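You operate a simulated robot arm through the tools that you are given. There is no shell and no other tool. Be economical: measure what you need, move in short steps, check, and stop when the job is done.

You are at the controls of a simulated robot arm. One attempt, no reset.

TASK
Open the upper bench drawer, put the grey small box from the inside of the upper bench drawer on the packing bench top, then shut the drawer. Take the adapter on the deck of the parts cart and put it away on the tester top. Switch the dial arm on. Press the drain button three times. Shut the upper trolley drawer. Put the tub on the top of the long bench away on the railed end of the trolley top. Put the red tray from the top of the long bench on the white sheet there and the green tray on the plate there. Any order will do. Set down upright: adapter. The dial arm goes clockwise seen from above, to its stop.

Only the result counts: the job must be done as asked and must still hold three seconds after the hand-in. Knocking over, shifting, dropping, spilling or breaking anything else fails it.

THE ROBOT
A 7-joint arm with a vacuum gripper on a trunk, on a base that drives. Base frame: it is fixed to the floor where the robot stands at the start and does not move with it; the origin is under the middle of the robot, x ahead of it, y to its left, z up. Readings come in mm, degrees, newtons and seconds.
Its first joint turns from -166.0 to 166.0 degrees. Places, roughly: adapter (5x5x5 cm) [2000, -1000, 600]; dial arm [-1400, -4000, 900]; drain button [-4400, -4300, 600]; packing bench top [500, -600, 800]; plate [-2000, 3250, 750]; railed end of the trolley top [-5100, 100, 700]; sheet (20x20x1 cm) [-2400, 3800, 800]; small box [750, -250, 750]; tester top (16x44 cm) [-7000, -260, 1280]; tray [-2250, 3250, 750]; tub (7x7x5 cm) [-2200, 2900, 800]; upper bench drawer [800, -300, 700]; upper trolley drawer [-5100, 900, 600]. Payload 1.06 kg.
Tool frame: the origin (TCP) lies in the middle of the cups' lips, and z points out of the cups. The gripper has 1 cup of 24 mm across, covering 24 by 24 mm (tool x, y); the bellows give 8 mm. With the vacuum on, a cup seals on a smooth face that it is pressed against (1 to 4 N); it does not hold porous or soft things. The pull reaches 23 N.
Orientation is that of the tool frame in the base frame, as [roll, pitch, yaw] about the fixed x, y, z axes, in that order (R = Rz(yaw) Ry(pitch) Rx(roll)). With the cups facing straight down, the tool's x points along the base's -x, its y along +y and its z along -z.

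THE INTERFACE
- The arm moves only by the tool nudge_tool. Its argument "moves" is a list of rows, each a list of 7 numbers: the turn, a rotation vector about the base's x, y, z in degrees, then the shift along the base's x, y, z in mm, then the vacuum: 1 switches it on, -1 off. In form: [[wx, wy, wz, x, y, z, vacuum], ...]. A call has 1 to 20 rows; each row shifts and turns the commanded pose from where the row before left it. Each row takes 0.2 s and may step no farther than 50 mm and 8.6 degrees from the row before; otherwise, or with a gripper value out of range, the whole call is refused. Where a pose cannot be reached the arm comes as near as it can. A force on the tool above 40 N (or 10 N above the force at the start of the call, whichever is more), or a blocked arm, ends the call early, and 0.2 s more pass. The pull builds up within a second once a cup has sealed. Time passes only in rows, and 0.2 s behind the last, so rows that do not move give it time. It gives the time, the measured TCP pose, the force on the tool (base axes) and the pull of the vacuum at its end, in the units of the frame above (readings bear some noise), with the torque about the TCP (base axes, N m) and any sound that the robot's microphone picked up, and new pictures: "views" is both (left out), scene, wrist or none.
- Cameras (640 x 400 px; columns grow to the right, rows downward): "scene" is now at [150.1, 154.6, 1466]; the picture's right is [-0.74, -0.68, 0.00], its down [-0.53, 0.58, -0.62] and it looks along [0.42, -0.45, -0.79] (base axes); focal length 252 px, centre (320, 200). "wrist" rides on the gripper at [78, 19, -96] in the tool frame; the picture's right is [-0.24, 0.97, 0.00], its down [-0.71, -0.17, -0.69] and it looks along [-0.67, -0.16, 0.73] (tool axes); focal length 243 px, centre (320, 200). There is no depth. A picture from a camera that has moved, and an enlarged one, comes with that camera's place and axes in the base frame and with its lens.
- drive_base(legs): drives the robot by 1 to 6 legs, each [ahead, left, turn to the left] in mm, mm and degrees, along the robot's own axes; the way and the turn of a leg run together, so that a leg with both is an arc; at most 1500 mm and 180 degrees a leg. The arm and the cameras ride along, it lands a little off, and it stops where it bumps. It gives what a move gives, and a new picture of the scene camera.
- aim_head(pan, tilt): turns the head with the scene camera to pan (to the left, within 120 degrees either way) and tilt (down, from -29 to 69), counted from straight ahead of the robot. It gives what a move gives, and a new picture of the scene camera.
- enlarge(camera, box): a new picture of the part [left, top, right, bottom] of that camera's present view, enlarged. The clock stands still meanwhile.
- job_done(): hands the job in; it is judged then, once.

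Go step by step. Nothing tells you exact positions but the pictures and the camera data: compare them with the known pose of the tool, close in by small moves and look again before you grip or let go. The budget is 217 turns and 260 pictures, counting those below and the enlarged ones. Unless the task says otherwise, let go and move clear before handing in.

The tools are called after "Call:" by a JSON object that holds its "op" and its "data". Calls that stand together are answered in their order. nudge_tool: Moves the arm, as the interface text tells. Its arguments: {"type":"object","properties":{"moves":{"type":"array","items":{"type":"array","items":{"type":"number"}}},"views":{"type":"string","enum":["both","scene","wrist","none"]}},"required":["moves"]} The other tools are called the same way: drive_base (legs) drives the base; aim_head (pan, tilt) turns the head that bears the scene camera; enlarge (camera, box) takes an enlarged picture of a part of a camera's view; job_done () hands the job in.

At the start:

```text
time_s: 0.0
eef_pos: [680.8, 194.5, 1103.3]
tool_rot: [-180.0, -0.1, -179.9]
contact_force: [-0.3, 0.2, 0.2]
ft_torque: [-0.01, 0.02, -0.04]
pull: 0.1
robot x, y, heading: [-4.8, -1.0, 0.0]
head pan, tilt: [-47.5, 52.0]
```

scene: 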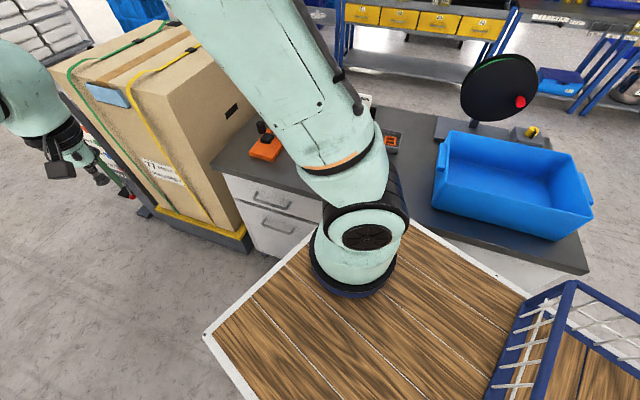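
wrist: 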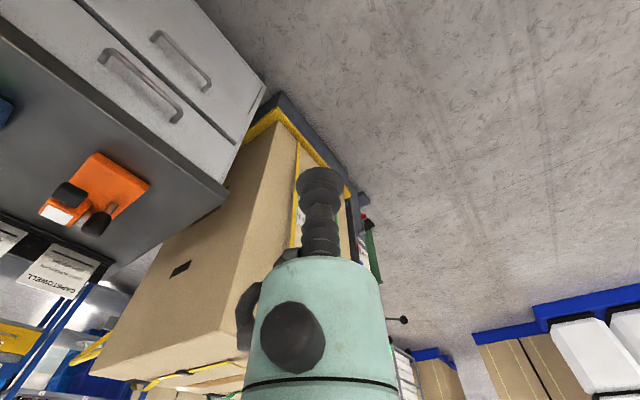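

The bench with two drawers is ahead to the right and its fronts seem to face +y. I'll look around before moving.

Call:
{"op": "aim_head", "data": {"pan": -10, "tilt": 40}}

Call:
{"op": "aim_head", "data": {"pan": -90, "tilt": 45}}

Call:
{"op": "aim_head", "data": {"pan": -47, "tilt": 15}}

Call:
{"op": "aim_head", "data": {"pan": 90, "tilt": 20}}

```text
time_s: 1.0
eef_pos: [680.4, 194.5, 1103.7]
tool_rot: [-180.0, 0.0, 180.0]
contact_force: [0.2, -0.2, 0.1]
ft_torque: [0.01, 0.0, -0.01]
pull: 0.1
robot x, y, heading: [0.0, -1.7, 0.2]
head pan, tilt: [-10.0, 40.0]
camera scene: at [183.1, 195.2, 1482.8], right [-0.17, -0.98, 0.0], down [-0.63, 0.11, -0.77], along [0.75, -0.13, -0.64], focal length 252 px, centre (320, 200)
```

scene: 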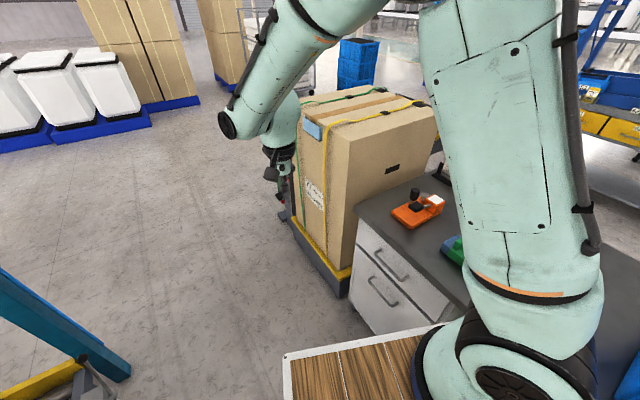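

```text
time_s: 2.6
eef_pos: [680.7, 195.9, 1102.5]
tool_rot: [-179.9, 0.1, -180.0]
contact_force: [0.6, -0.1, 0.0]
ft_torque: [0.05, 0.0, 0.05]
pull: 0.1
robot x, y, heading: [-2.7, 1.9, 0.1]
head pan, tilt: [-90.0, 45.0]
camera scene: at [99.5, 128.7, 1475.6], right [-1.0, 0.0, 0.0], down [0.0, 0.71, -0.71], along [0.0, -0.71, -0.71], focal length 252 px, centre (320, 200)
```

scene: 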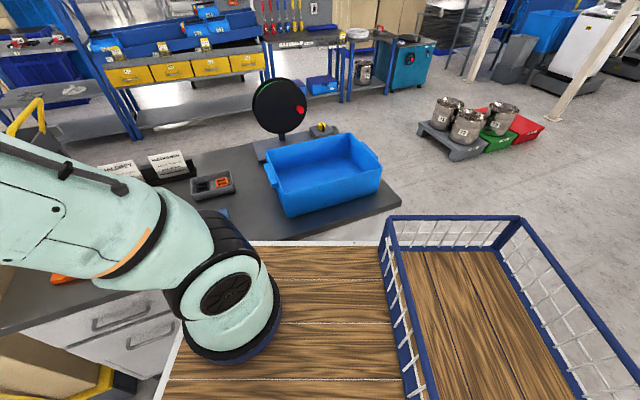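

```text
time_s: 3.7
eef_pos: [680.8, 196.6, 1103.0]
tool_rot: [-180.0, -0.1, 180.0]
contact_force: [-0.1, 0.8, -0.1]
ft_torque: [0.02, 0.01, -0.02]
pull: 0.0
robot x, y, heading: [-0.8, -1.1, -0.1]
head pan, tilt: [-47.0, 15.0]
camera scene: at [163.0, 141.7, 1522.3], right [-0.73, -0.68, 0.0], down [-0.18, 0.19, -0.97], along [0.66, -0.71, -0.26], focal length 252 px, centre (320, 200)
```

scene: 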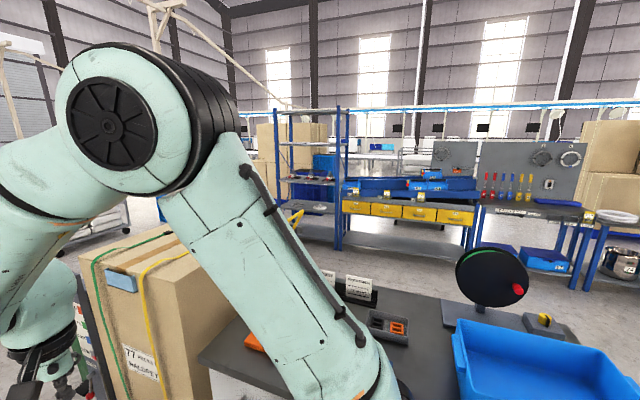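

```text
time_s: 5.9
eef_pos: [680.1, 195.1, 1103.8]
tool_rot: [-180.0, 0.0, -180.0]
contact_force: [0.0, -0.5, -0.6]
ft_torque: [-0.02, -0.03, -0.03]
pull: 0.0
robot x, y, heading: [3.9, -1.8, 0.1]
head pan, tilt: [90.0, 20.0]
camera scene: at [99.4, 303.2, 1514.2], right [1.0, 0.0, 0.0], down [0.0, -0.34, -0.94], along [0.0, 0.94, -0.34], focal length 252 px, centre (320, 200)
```

scene: 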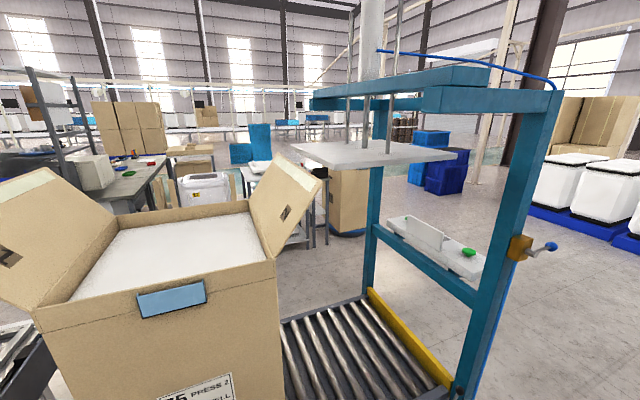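

The bench front is turned roughly 23 degrees. The upper drawer handle is near (680, -155, 700). I'll bring the tool in front of it and level it to point into the front.

Call:
{"op": "nudge_tool", "data": {"moves": [[-7.5, -3.3, 0, 0, 0, -30, -1], [-7.5, -3.3, 0, 0, 0, -40, -1], [-7.5, -3.3, 0, 0, 0, -40, -1], [-7.5, -3.3, 0, 0, 0, -40, -1], [-7.5, -3.3, 0, 0, 0, -40, -1], [-7.5, -3.3, 0, 0, 0, -40, -1], [-7.5, -3.3, 0, 0, 0, -30, -1], [-7.5, -3.3, 0, 0, 0, -30, -1], [-7.5, -3.3, 0, 0, 0, -20, -1], [-7.5, -3.3, 0, 0, 0, -20, -1], [-7.5, -3.3, 0, 0, 0, -20, -1]], "views": "wrist"}}

Call:
{"op": "aim_head", "data": {"pan": -25, "tilt": 50}}

```text
time_s: 8.3
eef_pos: [681.8, 194.7, 754.8]
tool_rot: [-89.7, 23.8, -156.1]
contact_force: [0.2, -0.3, 0.0]
ft_torque: [-0.01, 0.0, -0.01]
pull: 0.1
robot x, y, heading: [-0.2, 1.4, 0.0]
head pan, tilt: [90.0, 20.0]
camera wrist: at [583.6, 257.7, 704.4], right [0.56, 0.24, -0.79], down [0.25, 0.86, 0.44], along [0.79, -0.45, 0.42], focal length 243 px, centre (320, 200)
```

wrist: 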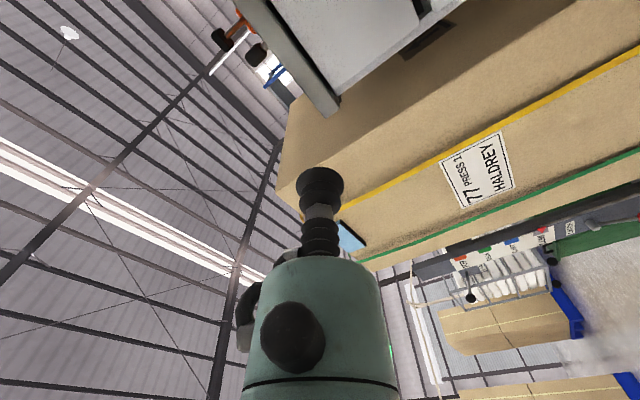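

```text
time_s: 10.2
eef_pos: [680.0, 194.3, 754.7]
tool_rot: [-89.8, 23.7, -156.2]
contact_force: [1.0, -0.1, 0.0]
ft_torque: [-0.01, 0.02, 0.0]
pull: 0.1
robot x, y, heading: [0.7, -1.3, -0.2]
head pan, tilt: [-25.0, 50.0]
camera scene: at [169.2, 177.6, 1468.7], right [-0.42, -0.91, 0.0], down [-0.69, 0.32, -0.64], along [0.58, -0.27, -0.77], focal length 252 px, centre (320, 200)
```

scene: 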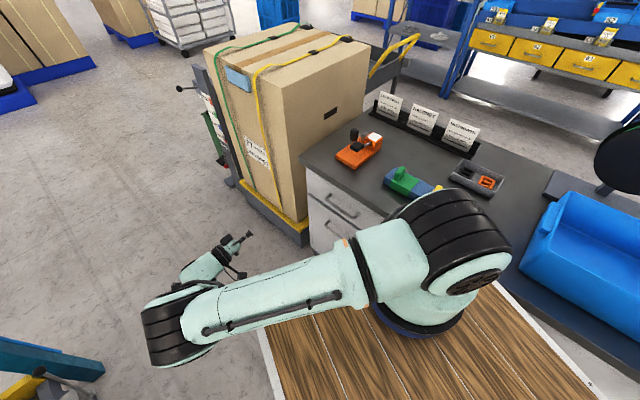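

Call:
{"op": "enlarge", "data": {"camera": "scene", "box": [220, 110, 420, 270]}}

```text
2.50 times, centred on (320, 190) of scene
camera zoom: at [169.2, 177.6, 1468.7], right [-0.42, -0.91, 0.0], down [-0.69, 0.32, -0.64], along [0.58, -0.27, -0.77], focal length 629 px, centre (320, 225)
```

zoom: 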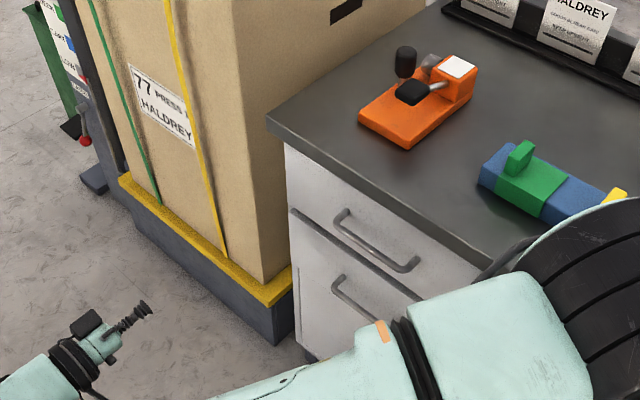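

Triangulated: handle about (674, -150, 717), with the face about 35 mm behind it and the drawer spanning z 593–775. I'll go in front of the spot below the handle.

Call:
{"op": "nudge_tool", "data": {"moves": [[0, 0, 0, -5, -45, -17, -1], [0, 0, 0, -5, -45, -17, -1], [0, 0, 0, -5, -45, -17, -1], [0, 0, 0, -5, -45, -17, -1], [0, 0, 0, -5, -45, -17, -1], [0, 0, 0, -5, -40, -17, -1]], "views": "both"}}

Call:
{"op": "enlarge", "data": {"camera": "scene", "box": [240, 110, 440, 270]}}

```text
time_s: 11.6
eef_pos: [663.0, 24.2, 675.7]
tool_rot: [-97.5, 28.5, -158.3]
contact_force: [-0.3, 0.0, 0.1]
ft_torque: [-0.05, 0.01, -0.03]
pull: 0.0
robot x, y, heading: [2.1, -1.5, 0.1]
head pan, tilt: [-25.0, 50.0]
stopped in row 6: the arm was blocked; the commanded pose is now the measured one
camera scene: at [165.4, 178.6, 1469.0], right [-0.42, -0.91, 0.0], down [-0.69, 0.32, -0.65], along [0.58, -0.27, -0.76], focal length 252 px, centre (320, 200)
camera wrist: at [566.2, 90.8, 632.1], right [0.57, 0.37, -0.73], down [0.22, 0.8, 0.57], along [0.79, -0.48, 0.37], focal length 243 px, centre (320, 200)
```

scene: 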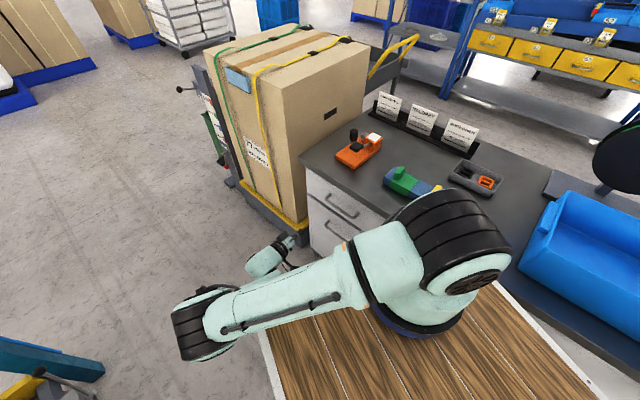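
wrist: 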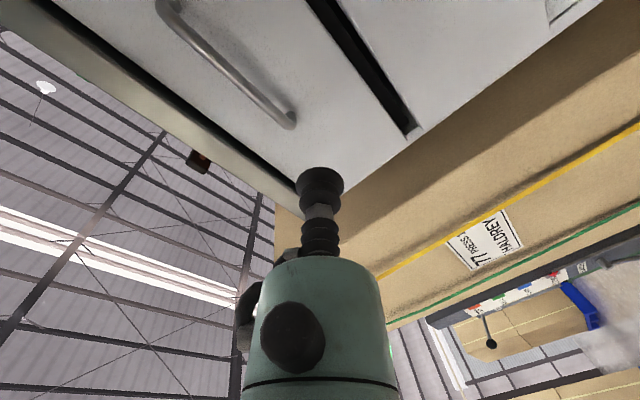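

```text
2.50 times, centred on (340, 190) of scene
camera zoom: at [165.4, 178.6, 1469.0], right [-0.42, -0.91, 0.0], down [-0.69, 0.32, -0.65], along [0.58, -0.27, -0.76], focal length 629 px, centre (270, 225)
```

zoom: 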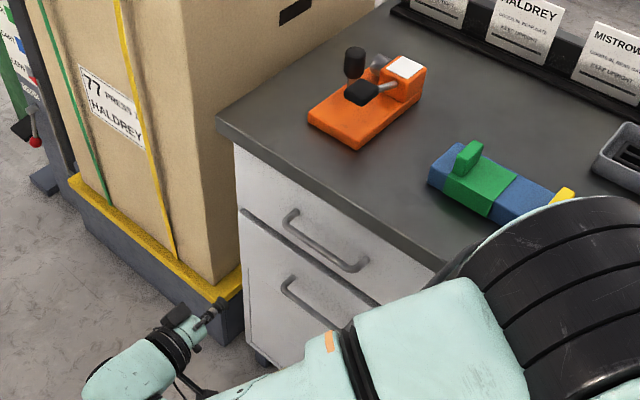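

The arm got blocked because the robot stands too close. I'll look at the space around it to find a better stance.

Call:
{"op": "aim_head", "data": {"pan": 115, "tilt": 40}}

Call:
{"op": "aim_head", "data": {"pan": 60, "tilt": 45}}

Call:
{"op": "aim_head", "data": {"pan": -120, "tilt": 30}}

```text
time_s: 13.8
eef_pos: [663.3, 23.0, 675.5]
tool_rot: [-97.4, 28.5, -158.3]
contact_force: [0.3, -0.3, 0.1]
ft_torque: [0.01, 0.01, -0.02]
pull: 0.1
robot x, y, heading: [3.1, 1.1, 0.3]
head pan, tilt: [115.0, 40.0]
camera scene: at [59.5, 288.7, 1482.7], right [0.91, 0.42, 0.0], down [0.27, -0.58, -0.76], along [-0.32, 0.69, -0.64], focal length 252 px, centre (320, 200)
```

scene: 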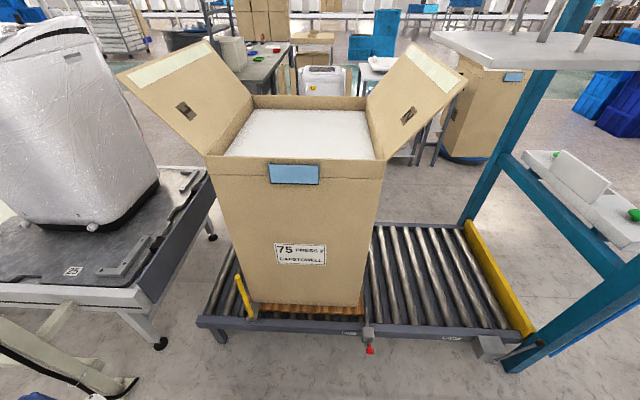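

```text
time_s: 15.1
eef_pos: [663.7, 23.4, 676.4]
tool_rot: [-97.5, 28.5, -158.3]
contact_force: [0.1, -0.5, -0.6]
ft_torque: [0.02, 0.0, -0.03]
pull: 0.0
robot x, y, heading: [-0.2, 0.0, 0.0]
head pan, tilt: [60.0, 45.0]
camera scene: at [136.3, 282.1, 1475.6], right [0.87, -0.5, 0.0], down [-0.35, -0.61, -0.71], along [0.36, 0.61, -0.71], focal length 252 px, centre (320, 200)
```

scene: 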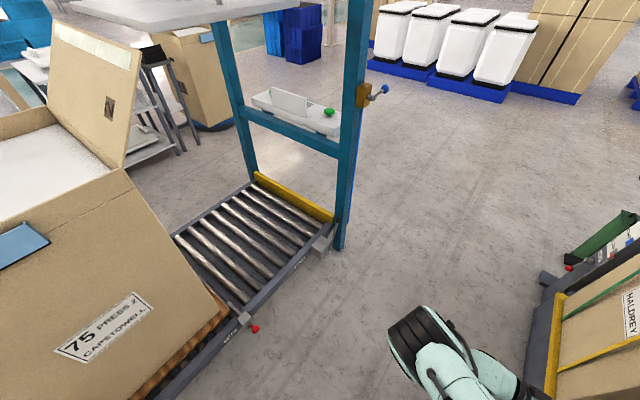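

```text
time_s: 17.7
eef_pos: [662.6, 23.2, 676.1]
tool_rot: [-97.5, 28.6, -158.2]
contact_force: [0.0, 0.7, -0.4]
ft_torque: [0.0, 0.0, 0.01]
pull: 0.1
robot x, y, heading: [0.2, 0.9, -0.3]
head pan, tilt: [-120.0, 30.0]
camera scene: at [50.9, 133.3, 1498.2], right [-0.87, 0.5, 0.0], down [0.25, 0.43, -0.87], along [-0.43, -0.75, -0.5], focal length 252 px, centre (320, 200)
```

scene: 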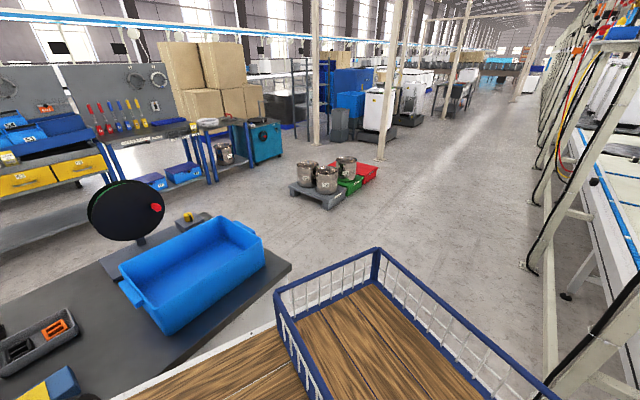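

The aisle between bench and conveyor is about 1.2 m wide. I'll park parallel to the bench (heading about 22.5°) and farther away so the arm has room.

Call:
{"op": "drive_base", "data": {"legs": [[0, 340, 0], [0, 0, 22.5], [70, 0, 0]]}}

Call:
{"op": "aim_head", "data": {"pan": -65, "tilt": 45}}

```text
time_s: 21.8
eef_pos: [667.4, 651.2, 674.9]
tool_rot: [-97.6, 28.5, -135.5]
contact_force: [0.7, 0.2, 0.1]
ft_torque: [0.04, 0.0, 0.02]
pull: 0.0
robot x, y, heading: [63.5, 374.0, 22.7]
head pan, tilt: [-120.0, 30.0]
camera scene: at [60.4, 515.6, 1498.1], right [-0.99, 0.13, 0.0], down [0.07, 0.5, -0.87], along [-0.11, -0.86, -0.5], focal length 252 px, centre (320, 200)
```

scene: 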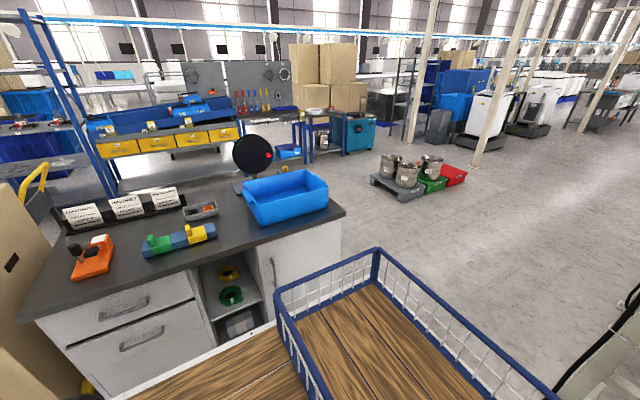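

```text
time_s: 23.0
eef_pos: [667.9, 652.9, 674.3]
tool_rot: [-97.7, 28.5, -135.6]
contact_force: [-1.0, -1.2, 0.3]
ft_torque: [-0.01, -0.03, 0.0]
pull: 0.1
robot x, y, heading: [64.3, 371.9, 22.7]
head pan, tilt: [-65.0, 45.0]
camera scene: at [133.9, 550.4, 1475.7], right [-0.67, -0.74, 0.0], down [-0.52, 0.48, -0.71], along [0.52, -0.48, -0.71], focal length 252 px, centre (320, 200)
```

scene: 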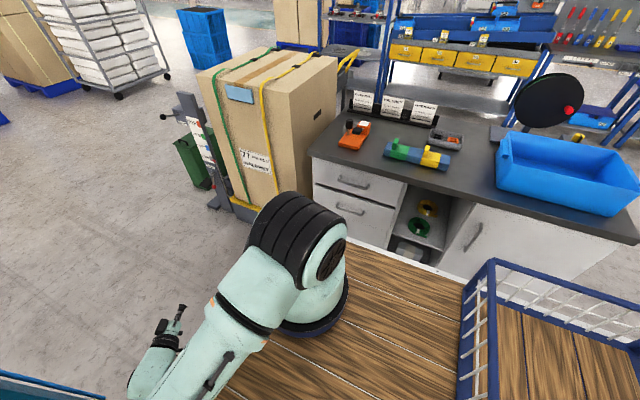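

The deck is the robot's own and the drawer is now well in view. The bench angle is 22.5°, so I'll align the tool to the drawer normal and approach.

Call:
{"op": "nudge_tool", "data": {"moves": [[-1.6, -0.65, -6.4, -2, -46, 0, -1], [-1.6, -0.65, -6.4, -2, -46, 0, -1], [-1.6, -0.65, -6.4, -2, -46, 0, -1], [-1.6, -0.65, -6.4, -2, -46, 0, -1], [0, 0, 0, -2, -46, -2, -1], [0, 0, 0, -2, -46, -2, -1], [0, 0, 0, -2, -46, -2, -1], [0, 0, 0, -2, -46, -2, -1], [0, 0, 0, -2, -46, -2, -1], [0, 0, 0, -2, -46, -2, -1], [0, 0, 0, -2, -46, -2, -1], [0, 0, 0, -2, -46, -2, -1]], "views": "both"}}

```text
time_s: 24.2
eef_pos: [643.3, 566.4, 686.9]
tool_rot: [-98.7, 30.2, -153.4]
contact_force: [0.0, 0.3, 0.0]
ft_torque: [0.02, 0.01, 0.0]
pull: 0.0
robot x, y, heading: [69.7, 374.8, 22.7]
head pan, tilt: [-65.0, 45.0]
stopped in row 5: the arm was blocked; the commanded pose is now the measured one
camera scene: at [130.7, 549.9, 1475.9], right [-0.67, -0.74, 0.0], down [-0.52, 0.48, -0.71], along [0.53, -0.47, -0.71], focal length 252 px, centre (320, 200)
camera wrist: at [540.3, 625.4, 643.4], right [0.55, 0.44, -0.71], down [0.13, 0.8, 0.59], along [0.83, -0.42, 0.38], focal length 243 px, centre (320, 200)
```

scene: 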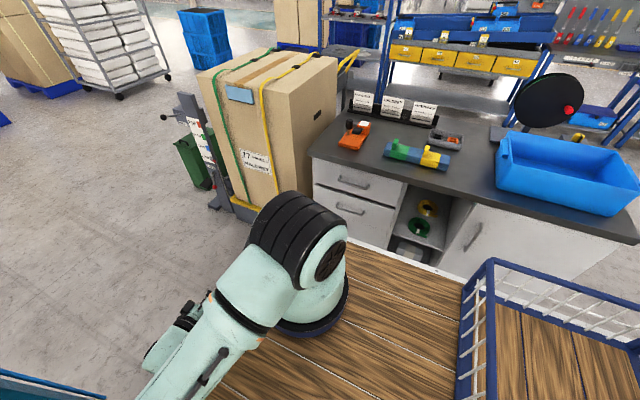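
wrist: 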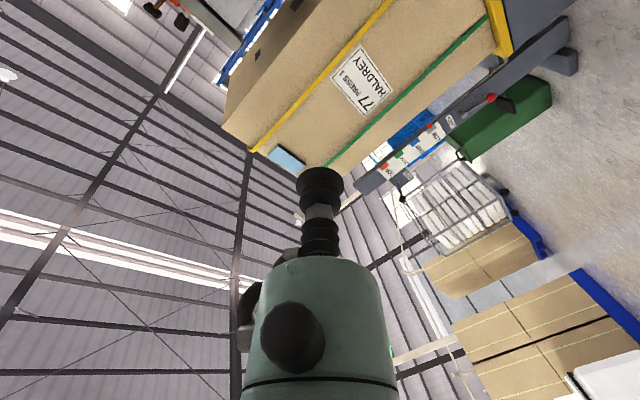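

The arm is cramped low by the deck. I'll lift to tool-down, swing to the bench side, and then point it at the drawer.

Call:
{"op": "nudge_tool", "data": {"moves": [[7.06, 4.25, 0, 0, 0, 40, -1], [7.06, 4.25, 0, 0, 0, 40, -1], [7.06, 4.25, 0, 0, 0, 40, -1], [7.06, 4.25, 0, 0, 0, 40, -1], [7.06, 4.25, 0, 0, 0, 40, -1], [7.06, 4.25, 0, 0, 0, 40, -1], [7.06, 4.25, 0, 0, 0, 40, -1], [7.06, 4.25, 0, 0, 0, 40, -1], [7.06, 4.25, 0, 0, 0, 40, -1], [7.06, 4.25, 0, 0, 0, 40, -1]], "views": "none"}}

Call:
{"op": "nudge_tool", "data": {"moves": [[0, 0, -7, 5, -45, 0, -1], [0, 0, -7, 5, -45, 0, -1], [0, 0, -7, 0, -45, 0, -1], [0, 0, -7, -5, -45, 0, -1], [0, 0, -7, -10, -45, 0, -1], [0, 0, -7, -15, -45, 0, -1], [0, 0, -7, -15, -45, 0, -1], [0, 0, -7, -20, -45, 0, -1], [0, 0, -7, -20, -45, 0, -1], [0, 0, -7, -10, -30, 0, -1]], "views": "both"}}

```text
time_s: 26.4
eef_pos: [645.1, 562.2, 1086.3]
tool_rot: [-179.3, 0.1, -178.9]
contact_force: [0.2, 0.5, -0.3]
ft_torque: [-0.01, 0.02, 0.03]
pull: 0.0
robot x, y, heading: [63.7, 372.1, 22.9]
head pan, tilt: [-65.0, 45.0]
```

```text
time_s: 28.6
eef_pos: [558.8, 123.5, 1082.5]
tool_rot: [-179.4, 0.1, 111.1]
contact_force: [0.2, -0.1, 0.2]
ft_torque: [0.0, -0.02, -0.02]
pull: 0.0
robot x, y, heading: [64.0, 371.5, 22.6]
head pan, tilt: [-65.0, 45.0]
camera scene: at [135.2, 550.7, 1475.5], right [-0.67, -0.74, 0.0], down [-0.52, 0.47, -0.71], along [0.52, -0.48, -0.71], focal length 252 px, centre (320, 200)
camera wrist: at [549.3, 206.3, 1178.6], right [0.99, 0.13, -0.01], down [0.1, -0.72, 0.69], along [0.08, -0.68, -0.72], focal length 243 px, centre (320, 200)
```

scene: 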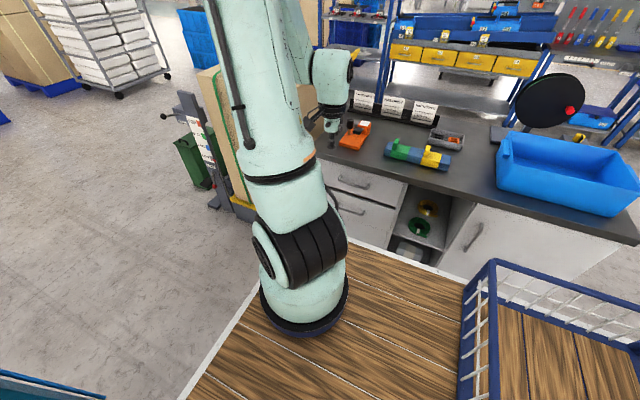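
wrist: 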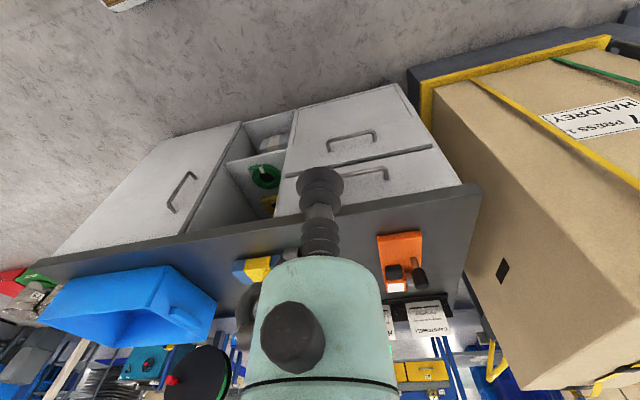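

Call:
{"op": "nudge_tool", "data": {"moves": [[-7.56, -3.13, 0, 2, 0, -35, -1], [-7.56, -3.13, 0, 2, 0, -35, -1], [-7.56, -3.13, 0, 2, 0, -35, -1], [-7.56, -3.13, 0, 2, 0, -35, -1], [-7.56, -3.13, 0, 2, 0, -35, -1], [-7.56, -3.13, 0, 2, 0, -35, -1], [-7.56, -3.13, 0, 2, 0, -35, -1], [-7.56, -3.13, 0, 2, 0, -35, -1], [-7.56, -3.13, 0, 2, 0, -35, -1], [-7.56, -3.13, 0, 2, 0, -35, -1], [-7.56, -3.13, 0, 2, 0, -35, -1]], "views": "both"}}

```text
time_s: 31.0
eef_pos: [579.3, 125.5, 696.1]
tool_rot: [80.2, 88.6, 11.9]
contact_force: [0.3, 0.0, -0.9]
ft_torque: [0.02, -0.03, 0.04]
pull: 0.0
robot x, y, heading: [63.0, 373.8, 22.5]
head pan, tilt: [-65.0, 45.0]
camera scene: at [135.4, 550.3, 1475.6], right [-0.67, -0.74, 0.0], down [-0.52, 0.48, -0.71], along [0.52, -0.48, -0.71], focal length 252 px, centre (320, 200)
camera wrist: at [563.9, 222.8, 618.6], right [0.9, 0.36, 0.26], down [-0.43, 0.57, 0.7], along [0.1, -0.74, 0.66], focal length 243 px, centre (320, 200)
```

scene: 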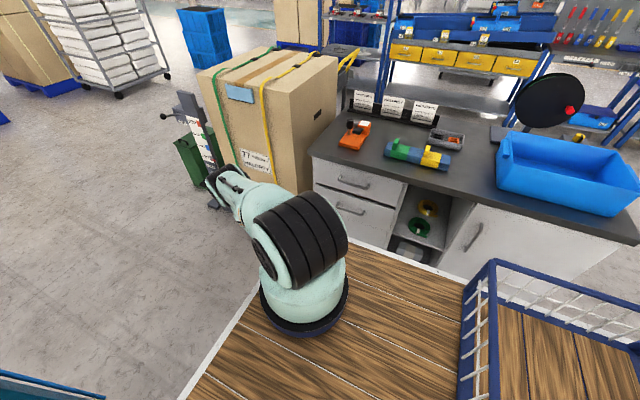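
wrist: 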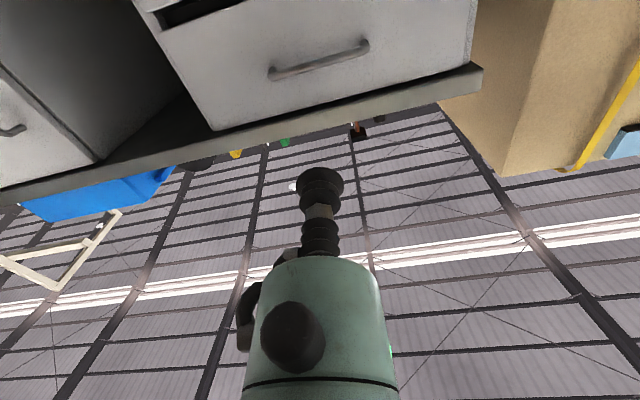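

The pose works. The handle checks at about (680, -155, 712). I'll advance to about 60 mm before the face, below the handle.

Call:
{"op": "nudge_tool", "data": {"moves": [[0, 0, 0, 14, -43, -7, -1], [0, 0, 0, 14, -43, -7, -1], [0, 0, 0, 14, -43, -7, -1], [0, 0, 0, 14, -43, -7, -1], [0, 0, 0, 14, -43, -7, -1], [0, 0, 0, 14, -43, -7, -1]], "views": "both"}}

Call:
{"op": "enlarge", "data": {"camera": "scene", "box": [240, 120, 440, 260]}}

```text
time_s: 32.4
eef_pos: [666.6, -131.6, 654.6]
tool_rot: [86.5, 88.6, 18.4]
contact_force: [-0.3, -0.6, 0.8]
ft_torque: [0.0, -0.01, -0.06]
pull: 0.0
robot x, y, heading: [65.6, 373.8, 22.9]
head pan, tilt: [-65.0, 45.0]
camera scene: at [135.3, 550.5, 1475.6], right [-0.67, -0.74, 0.0], down [-0.52, 0.47, -0.71], along [0.52, -0.47, -0.71], focal length 252 px, centre (320, 200)
camera wrist: at [649.9, -34.9, 577.0], right [0.9, 0.36, 0.26], down [-0.43, 0.57, 0.7], along [0.11, -0.74, 0.66], focal length 243 px, centre (320, 200)
```

scene: 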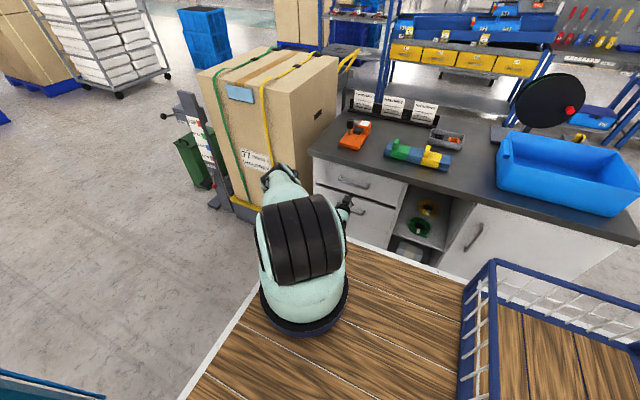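
wrist: 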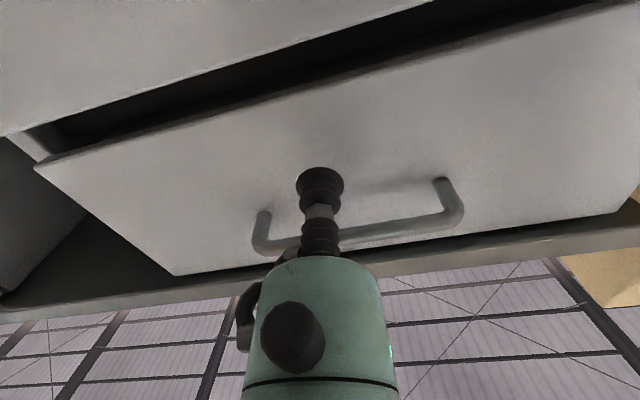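

```text
2.86 times, centred on (340, 190) of scene
camera zoom: at [135.3, 550.5, 1475.6], right [-0.67, -0.74, 0.0], down [-0.52, 0.47, -0.71], along [0.52, -0.47, -0.71], focal length 719 px, centre (263, 229)
```

zoom: 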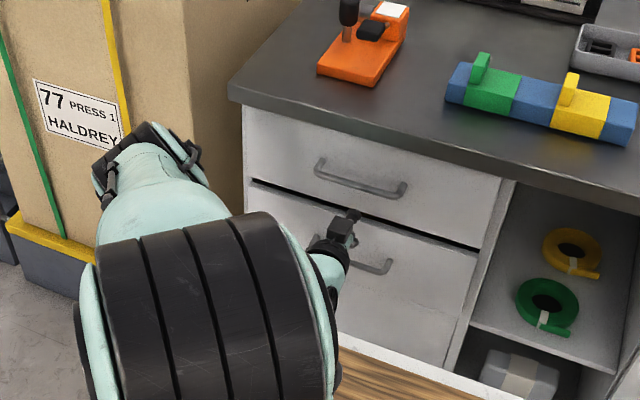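

Lined up below the handle. I'll advance with vacuum on until contact.

Call:
{"op": "nudge_tool", "data": {"moves": [[0, 0, 0, 8, -18, 0, 1], [0, 0, 0, 8, -18, 0, 1], [0, 0, 0, 2, -5, 0, 1], [0, 0, 0, 0, 0, 0, 1]], "views": "wrist"}}

```text
time_s: 33.4
eef_pos: [683.0, -174.1, 656.3]
tool_rot: [85.5, 88.5, 17.3]
contact_force: [-3.3, 11.3, 6.0]
ft_torque: [0.06, -0.09, 0.06]
pull: 22.4
robot x, y, heading: [66.2, 376.9, 22.7]
head pan, tilt: [-65.0, 45.0]
camera wrist: at [667.8, -76.1, 578.7], right [0.9, 0.36, 0.26], down [-0.43, 0.57, 0.7], along [0.11, -0.74, 0.66], focal length 243 px, centre (320, 200)
```

wrist: 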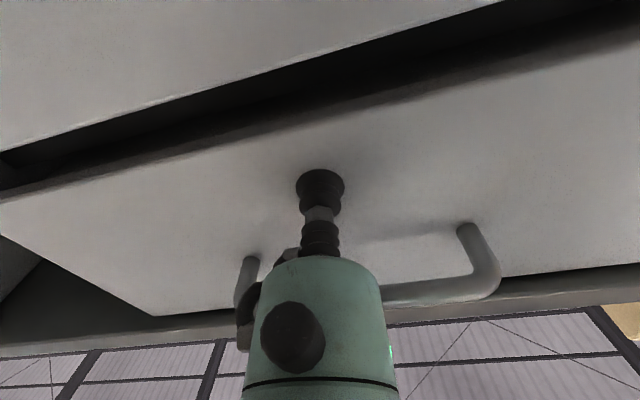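

Sealed with pull 22 N. Now pull the drawer out.

Call:
{"op": "nudge_tool", "data": {"moves": [[0, 0, 0, -3.8, 9.2, 0, 1], [0, 0, 0, -5.7, 13.9, 0, 1], [0, 0, 0, -7.7, 18.5, 0, 1], [0, 0, 0, -7.7, 18.5, 0, 1], [0, 0, 0, -7.7, 18.5, 0, 1], [0, 0, 0, -7.7, 18.5, 0, 1], [0, 0, 0, -7.7, 18.5, 0, 1], [0, 0, 0, -7.7, 18.5, 0, 1], [0, 0, 0, -7.7, 18.5, 0, 1], [0, 0, 0, -7.7, 18.5, 0, 1], [0, 0, 0, -7.7, 18.5, 0, 1]], "views": "scene"}}

```text
time_s: 35.8
eef_pos: [607.7, 13.5, 656.3]
tool_rot: [86.2, 88.6, 18.2]
contact_force: [8.5, 1.8, -0.9]
ft_torque: [0.03, 0.01, 0.0]
pull: 22.8
robot x, y, heading: [65.6, 372.8, 22.9]
head pan, tilt: [-65.0, 45.0]
camera scene: at [135.7, 550.4, 1475.5], right [-0.67, -0.74, 0.0], down [-0.52, 0.48, -0.71], along [0.52, -0.48, -0.71], focal length 252 px, centre (320, 200)
```

scene: 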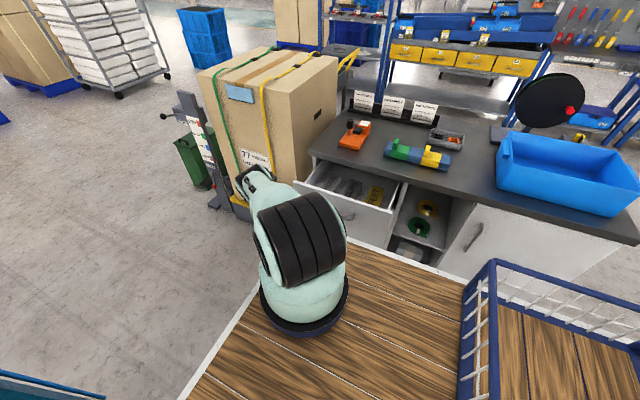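

Call:
{"op": "enlarge", "data": {"camera": "scene", "box": [270, 130, 430, 250]}}

```text
3.33 times, centred on (350, 190) of scene
camera zoom: at [135.7, 550.4, 1475.5], right [-0.67, -0.74, 0.0], down [-0.52, 0.48, -0.71], along [0.52, -0.48, -0.71], focal length 839 px, centre (220, 233)
```

zoom: 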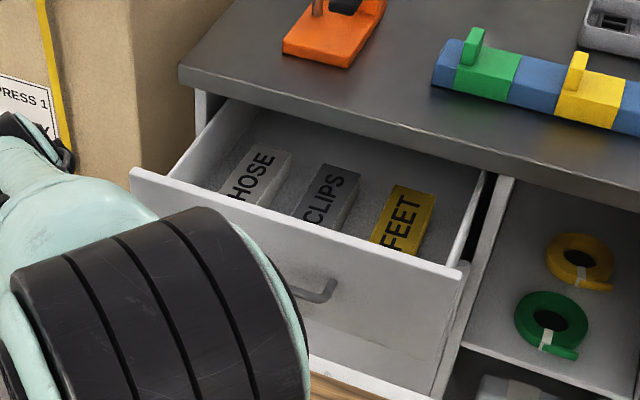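

There are three boxes in it (HOSE, CLIPS, FEET). I'll open it a bit more for tool room, then release.

Call:
{"op": "nudge_tool", "data": {"moves": [[0, 0, 0, -7.7, 18.5, 0, 1], [0, 0, 0, -7.7, 18.5, 0, 1], [0, 0, 0, 0, 0, 0, 1]], "views": "none"}}

Call:
{"op": "enlarge", "data": {"camera": "scene", "box": [270, 130, 430, 250]}}

```text
time_s: 36.6
eef_pos: [590.5, 52.2, 656.1]
tool_rot: [85.9, 88.6, 17.7]
contact_force: [7.0, 2.6, -2.2]
ft_torque: [0.02, 0.02, 0.0]
pull: 23.0
robot x, y, heading: [64.4, 373.3, 22.8]
head pan, tilt: [-65.0, 45.0]
```

```text
3.33 times, centred on (350, 190) of scene
camera zoom: at [135.6, 550.4, 1475.5], right [-0.67, -0.74, 0.0], down [-0.52, 0.48, -0.71], along [0.52, -0.48, -0.71], focal length 839 px, centre (220, 233)
```

zoom: 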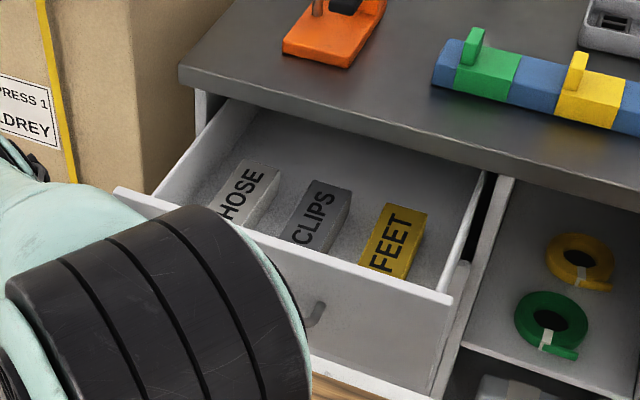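

The grey one is CLIPS (HOSE is white). Release, back off, lift and turn the tool down.

Call:
{"op": "nudge_tool", "data": {"moves": [[0, 0, 0, 0, 0, 0, -1], [0, 0, 0, 0, 0, 0, -1], [0, 0, 0, 0, 0, 0, -1], [0, 0, 0, -4, 9, 0, -1], [0, 0, 0, -10, 25, 0, -1], [0, 0, 0, -10, 25, 0, -1], [7.56, 3.13, 0, 0, 0, 35, -1], [7.56, 3.13, 0, 0, 0, 35, -1], [7.56, 3.13, 0, 0, 0, 35, -1], [7.56, 3.13, 0, 0, 0, 35, -1], [7.56, 3.13, 0, 0, 0, 35, -1], [7.56, 3.13, 0, 0, 0, 35, -1], [7.56, 3.13, 0, 0, 0, 35, -1], [7.56, 3.13, 0, 0, 0, 35, -1], [7.56, 3.13, 0, 0, 0, 35, -1], [7.56, 3.13, 0, 0, 0, 35, -1], [7.56, 3.13, 0, 0, 0, 35, -1]], "views": "scene"}}

Call:
{"op": "enlarge", "data": {"camera": "scene", "box": [270, 130, 430, 250]}}

```text
time_s: 40.2
eef_pos: [566.6, 111.7, 1042.4]
tool_rot: [-179.3, 0.1, 111.2]
contact_force: [-0.1, 0.8, 0.1]
ft_torque: [-0.03, -0.01, -0.03]
pull: 0.1
robot x, y, heading: [65.7, 371.8, 22.9]
head pan, tilt: [-65.0, 45.0]
camera scene: at [135.5, 550.4, 1475.6], right [-0.67, -0.74, 0.0], down [-0.52, 0.48, -0.71], along [0.52, -0.48, -0.71], focal length 252 px, centre (320, 200)
```

scene: 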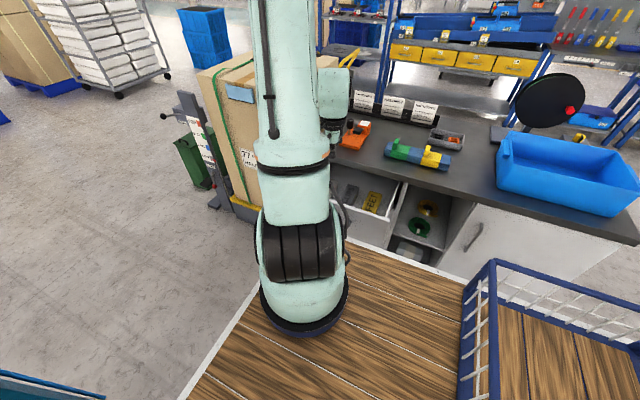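

```text
3.33 times, centred on (350, 190) of scene
camera zoom: at [135.5, 550.4, 1475.6], right [-0.67, -0.74, 0.0], down [-0.52, 0.48, -0.71], along [0.52, -0.48, -0.71], focal length 839 px, centre (220, 233)
```

zoom: 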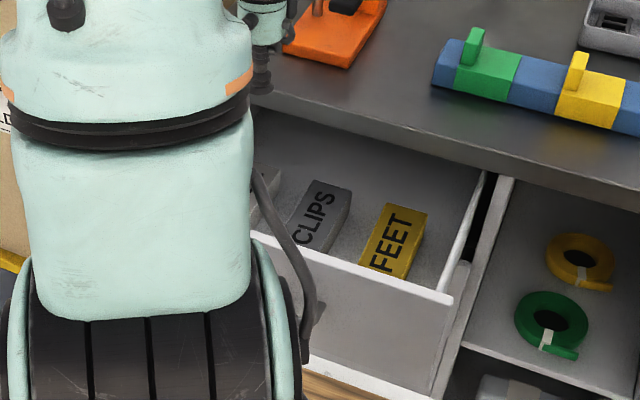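

Call:
{"op": "nudge_tool", "data": {"moves": [[0, 0, 0, 14, -40, -20, -1], [0, 0, 0, 14, -40, -20, -1], [0, 0, 0, 14, -30, -20, -1], [0, 0, 0, 14, -30, -20, -1]], "views": "both"}}

```text
time_s: 41.2
eef_pos: [623.6, -27.5, 960.5]
tool_rot: [-179.3, 0.1, 111.1]
contact_force: [0.4, -0.1, -0.3]
ft_torque: [-0.02, 0.01, 0.03]
pull: 0.1
robot x, y, heading: [64.6, 375.8, 22.9]
head pan, tilt: [-65.0, 45.0]
camera scene: at [135.0, 550.7, 1475.5], right [-0.67, -0.74, 0.0], down [-0.52, 0.47, -0.71], along [0.52, -0.48, -0.71], focal length 252 px, centre (320, 200)
camera wrist: at [613.5, 54.4, 1055.6], right [0.99, 0.13, -0.01], down [0.1, -0.72, 0.69], along [0.08, -0.68, -0.72], focal length 243 px, centre (320, 200)
```

scene: 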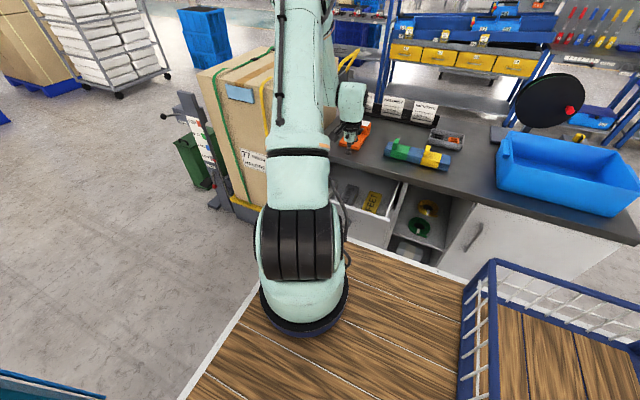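
wrist: 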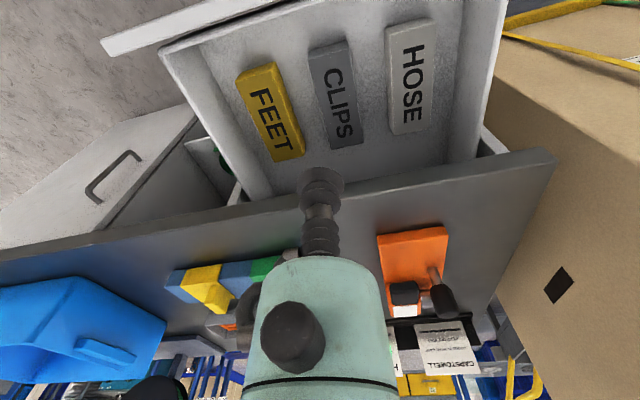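

Call:
{"op": "nudge_tool", "data": {"moves": [[0, 0, 0, 8, -15, -40, -1], [0, 0, 0, 8, -15, -40, -1], [0, 0, 0, 8, -15, -40, -1], [0, 0, 0, 0, 0, -40, -1]], "views": "both"}}

Call:
{"op": "enlarge", "data": {"camera": "scene", "box": [290, 130, 450, 250]}}

```text
time_s: 42.2
eef_pos: [647.7, -74.4, 798.9]
tool_rot: [-179.3, 0.2, 111.2]
contact_force: [-0.2, 0.3, -0.6]
ft_torque: [-0.01, -0.01, -0.03]
pull: 0.2
robot x, y, heading: [64.8, 373.7, 22.8]
head pan, tilt: [-65.0, 45.0]
camera scene: at [135.1, 550.5, 1475.6], right [-0.67, -0.74, 0.0], down [-0.52, 0.48, -0.71], along [0.52, -0.48, -0.71], focal length 252 px, centre (320, 200)
camera wrist: at [637.6, 6.8, 894.0], right [0.99, 0.13, -0.01], down [0.1, -0.72, 0.69], along [0.08, -0.68, -0.72], focal length 243 px, centre (320, 200)
```

scene: 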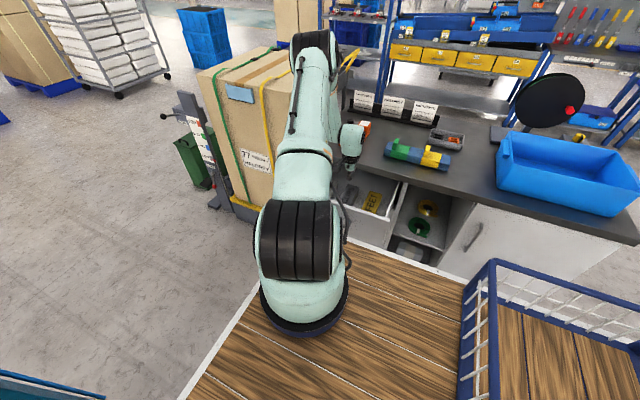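
wrist: 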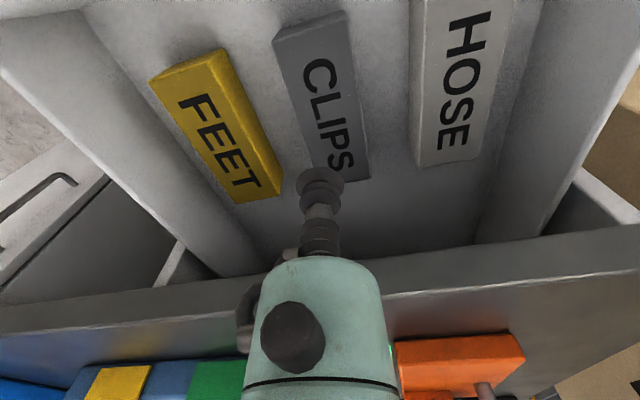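

```text
3.33 times, centred on (370, 190) of scene
camera zoom: at [135.1, 550.5, 1475.6], right [-0.67, -0.74, 0.0], down [-0.52, 0.48, -0.71], along [0.52, -0.48, -0.71], focal length 839 px, centre (153, 233)
```

zoom: 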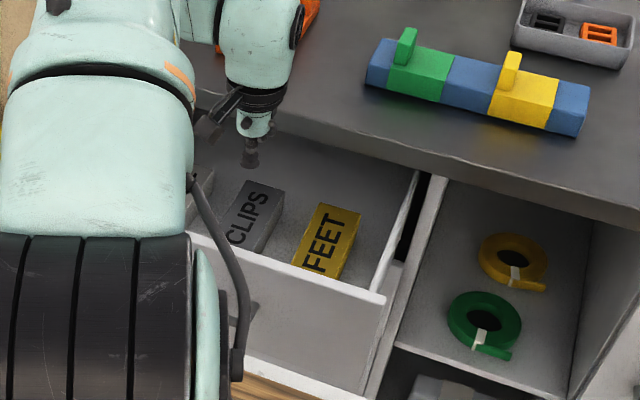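

Triangulation puts the CLIPS top at about (649, -75, 680), right below the cup. Going down.

Call:
{"op": "nudge_tool", "data": {"moves": [[0, 0, 0, 1, 0, -40, -1], [0, 0, 0, 1, 0, -40, -1], [0, 0, 0, 0, 0, -20, 1]], "views": "wrist"}}

```text
time_s: 43.0
eef_pos: [649.1, -75.9, 699.2]
tool_rot: [-179.2, 0.1, 111.1]
contact_force: [-0.5, 0.3, 0.0]
ft_torque: [0.0, 0.03, 0.01]
pull: 0.0
robot x, y, heading: [62.8, 371.1, 22.4]
head pan, tilt: [-65.0, 45.0]
camera wrist: at [639.7, 6.0, 794.2], right [0.99, 0.13, -0.01], down [0.1, -0.72, 0.69], along [0.08, -0.68, -0.73], focal length 243 px, centre (320, 200)
```

wrist: 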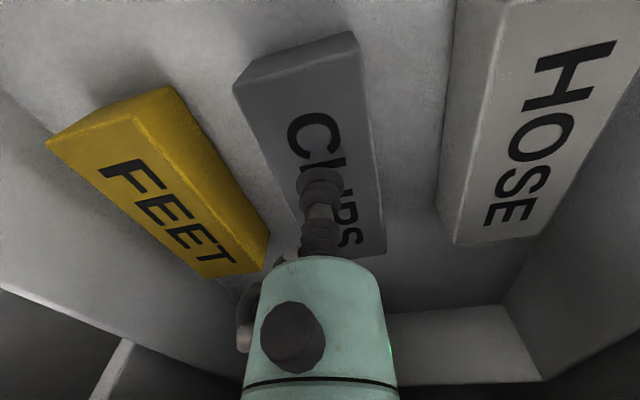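

Call:
{"op": "nudge_tool", "data": {"moves": [[0, 0, 0, 0, 0, -6, 1], [0, 0, 0, 0, 0, -6, 1], [0, 0, 0, 0, 0, -5, 1], [0, 0, 0, 0, 0, -4, 1], [0, 0, 0, 0, 0, 0, 1]], "views": "none"}}

```text
time_s: 44.2
eef_pos: [648.4, -74.5, 681.5]
tool_rot: [-179.2, 0.2, 111.1]
contact_force: [-3.0, -1.8, 15.4]
ft_torque: [0.02, -0.11, -0.04]
pull: 23.4
robot x, y, heading: [67.1, 369.4, 22.7]
head pan, tilt: [-65.0, 45.0]
```

Sealed on the grey box. Lift and move it over the bench top, a free spot between the orange clamp and the blocks.

Call:
{"op": "nudge_tool", "data": {"moves": [[0, 0, 0, 0, 0, 20, 1], [0, 0, 0, 0, 0, 40, 1], [0, 0, 0, 0, 0, 40, 1], [0, 0, 0, 0, 0, 40, 1], [0, 0, 0, 0, 0, 40, 1], [0, 0, 0, 0, 0, 40, 1], [0, 0, 0, 7, -42, 0, 1], [0, 0, 0, 7, -42, 0, 1], [0, 0, 0, 7, -42, 0, 1], [0, 0, 0, 7, -42, 0, 1]], "views": "both"}}

Call:
{"op": "enlarge", "data": {"camera": "scene", "box": [290, 90, 450, 210]}}

```text
time_s: 46.4
eef_pos: [675.6, -240.9, 898.6]
tool_rot: [-179.3, 0.1, 111.2]
contact_force: [-0.1, -0.6, -1.2]
ft_torque: [0.07, 0.01, 0.0]
pull: 23.2
robot x, y, heading: [66.1, 375.4, 22.7]
head pan, tilt: [-65.0, 45.0]
camera scene: at [135.3, 550.7, 1475.5], right [-0.67, -0.74, 0.0], down [-0.52, 0.47, -0.71], along [0.52, -0.47, -0.71], focal length 252 px, centre (320, 200)
camera wrist: at [666.7, -159.4, 994.1], right [0.99, 0.13, -0.01], down [0.1, -0.72, 0.69], along [0.08, -0.68, -0.73], focal length 243 px, centre (320, 200)
```

scene: 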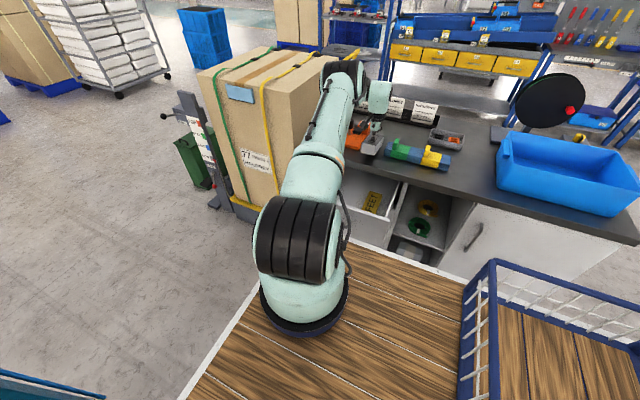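
wrist: 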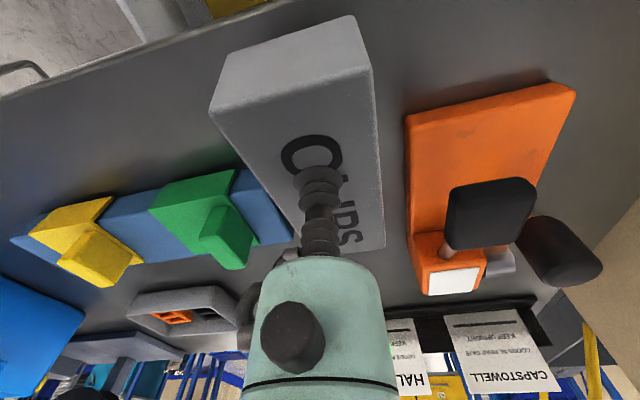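

```text
3.33 times, centred on (370, 150) of scene
camera zoom: at [135.3, 550.7, 1475.5], right [-0.67, -0.74, 0.0], down [-0.52, 0.47, -0.71], along [0.52, -0.47, -0.71], focal length 839 px, centre (153, 367)
```

zoom: 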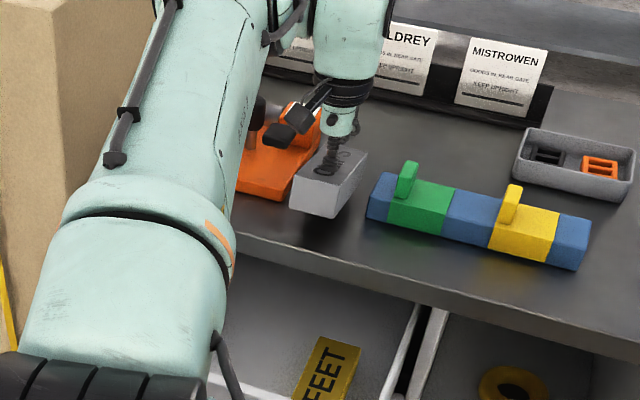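

Call:
{"op": "nudge_tool", "data": {"moves": [[0, 0, 0, 7.7, -18.5, 0, 1], [0, 0, 0, 0, 0, -20, 1], [0, 0, 0, 0, 0, -10, 1], [0, 0, 0, 0, 0, 0, 1]], "views": "wrist"}}

Call:
{"op": "enlarge", "data": {"camera": "scene", "box": [330, 120, 410, 180]}}

```text
time_s: 47.4
eef_pos: [682.7, -260.3, 869.8]
tool_rot: [-179.3, 0.0, 111.1]
contact_force: [0.2, 0.0, -0.1]
ft_torque: [-0.05, -0.02, 0.04]
pull: 22.6
robot x, y, heading: [64.2, 371.1, 23.1]
head pan, tilt: [-65.0, 45.0]
camera wrist: at [673.8, -178.5, 964.4], right [0.99, 0.13, -0.01], down [0.1, -0.72, 0.69], along [0.08, -0.68, -0.73], focal length 243 px, centre (320, 200)
```

wrist: 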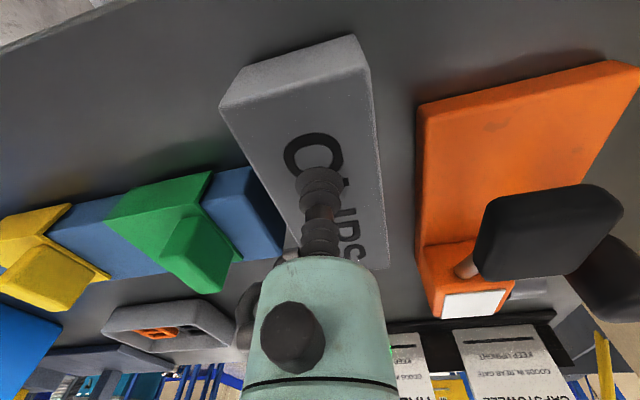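

```text
6.67 times, centred on (370, 150) of scene
camera zoom: at [135.3, 550.3, 1475.6], right [-0.67, -0.74, 0.0], down [-0.52, 0.48, -0.71], along [0.52, -0.48, -0.71], focal length 1678 px, centre (-13, 533)
```

zoom: 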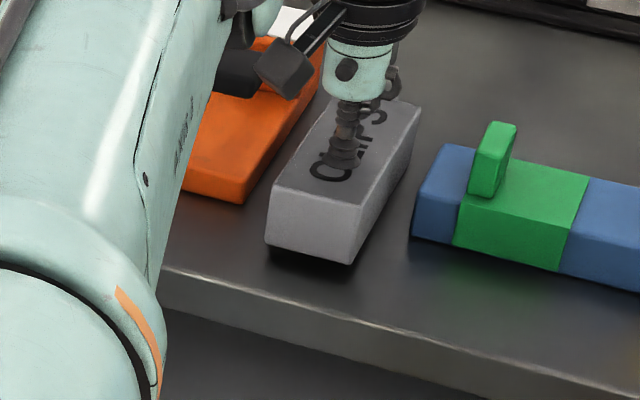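

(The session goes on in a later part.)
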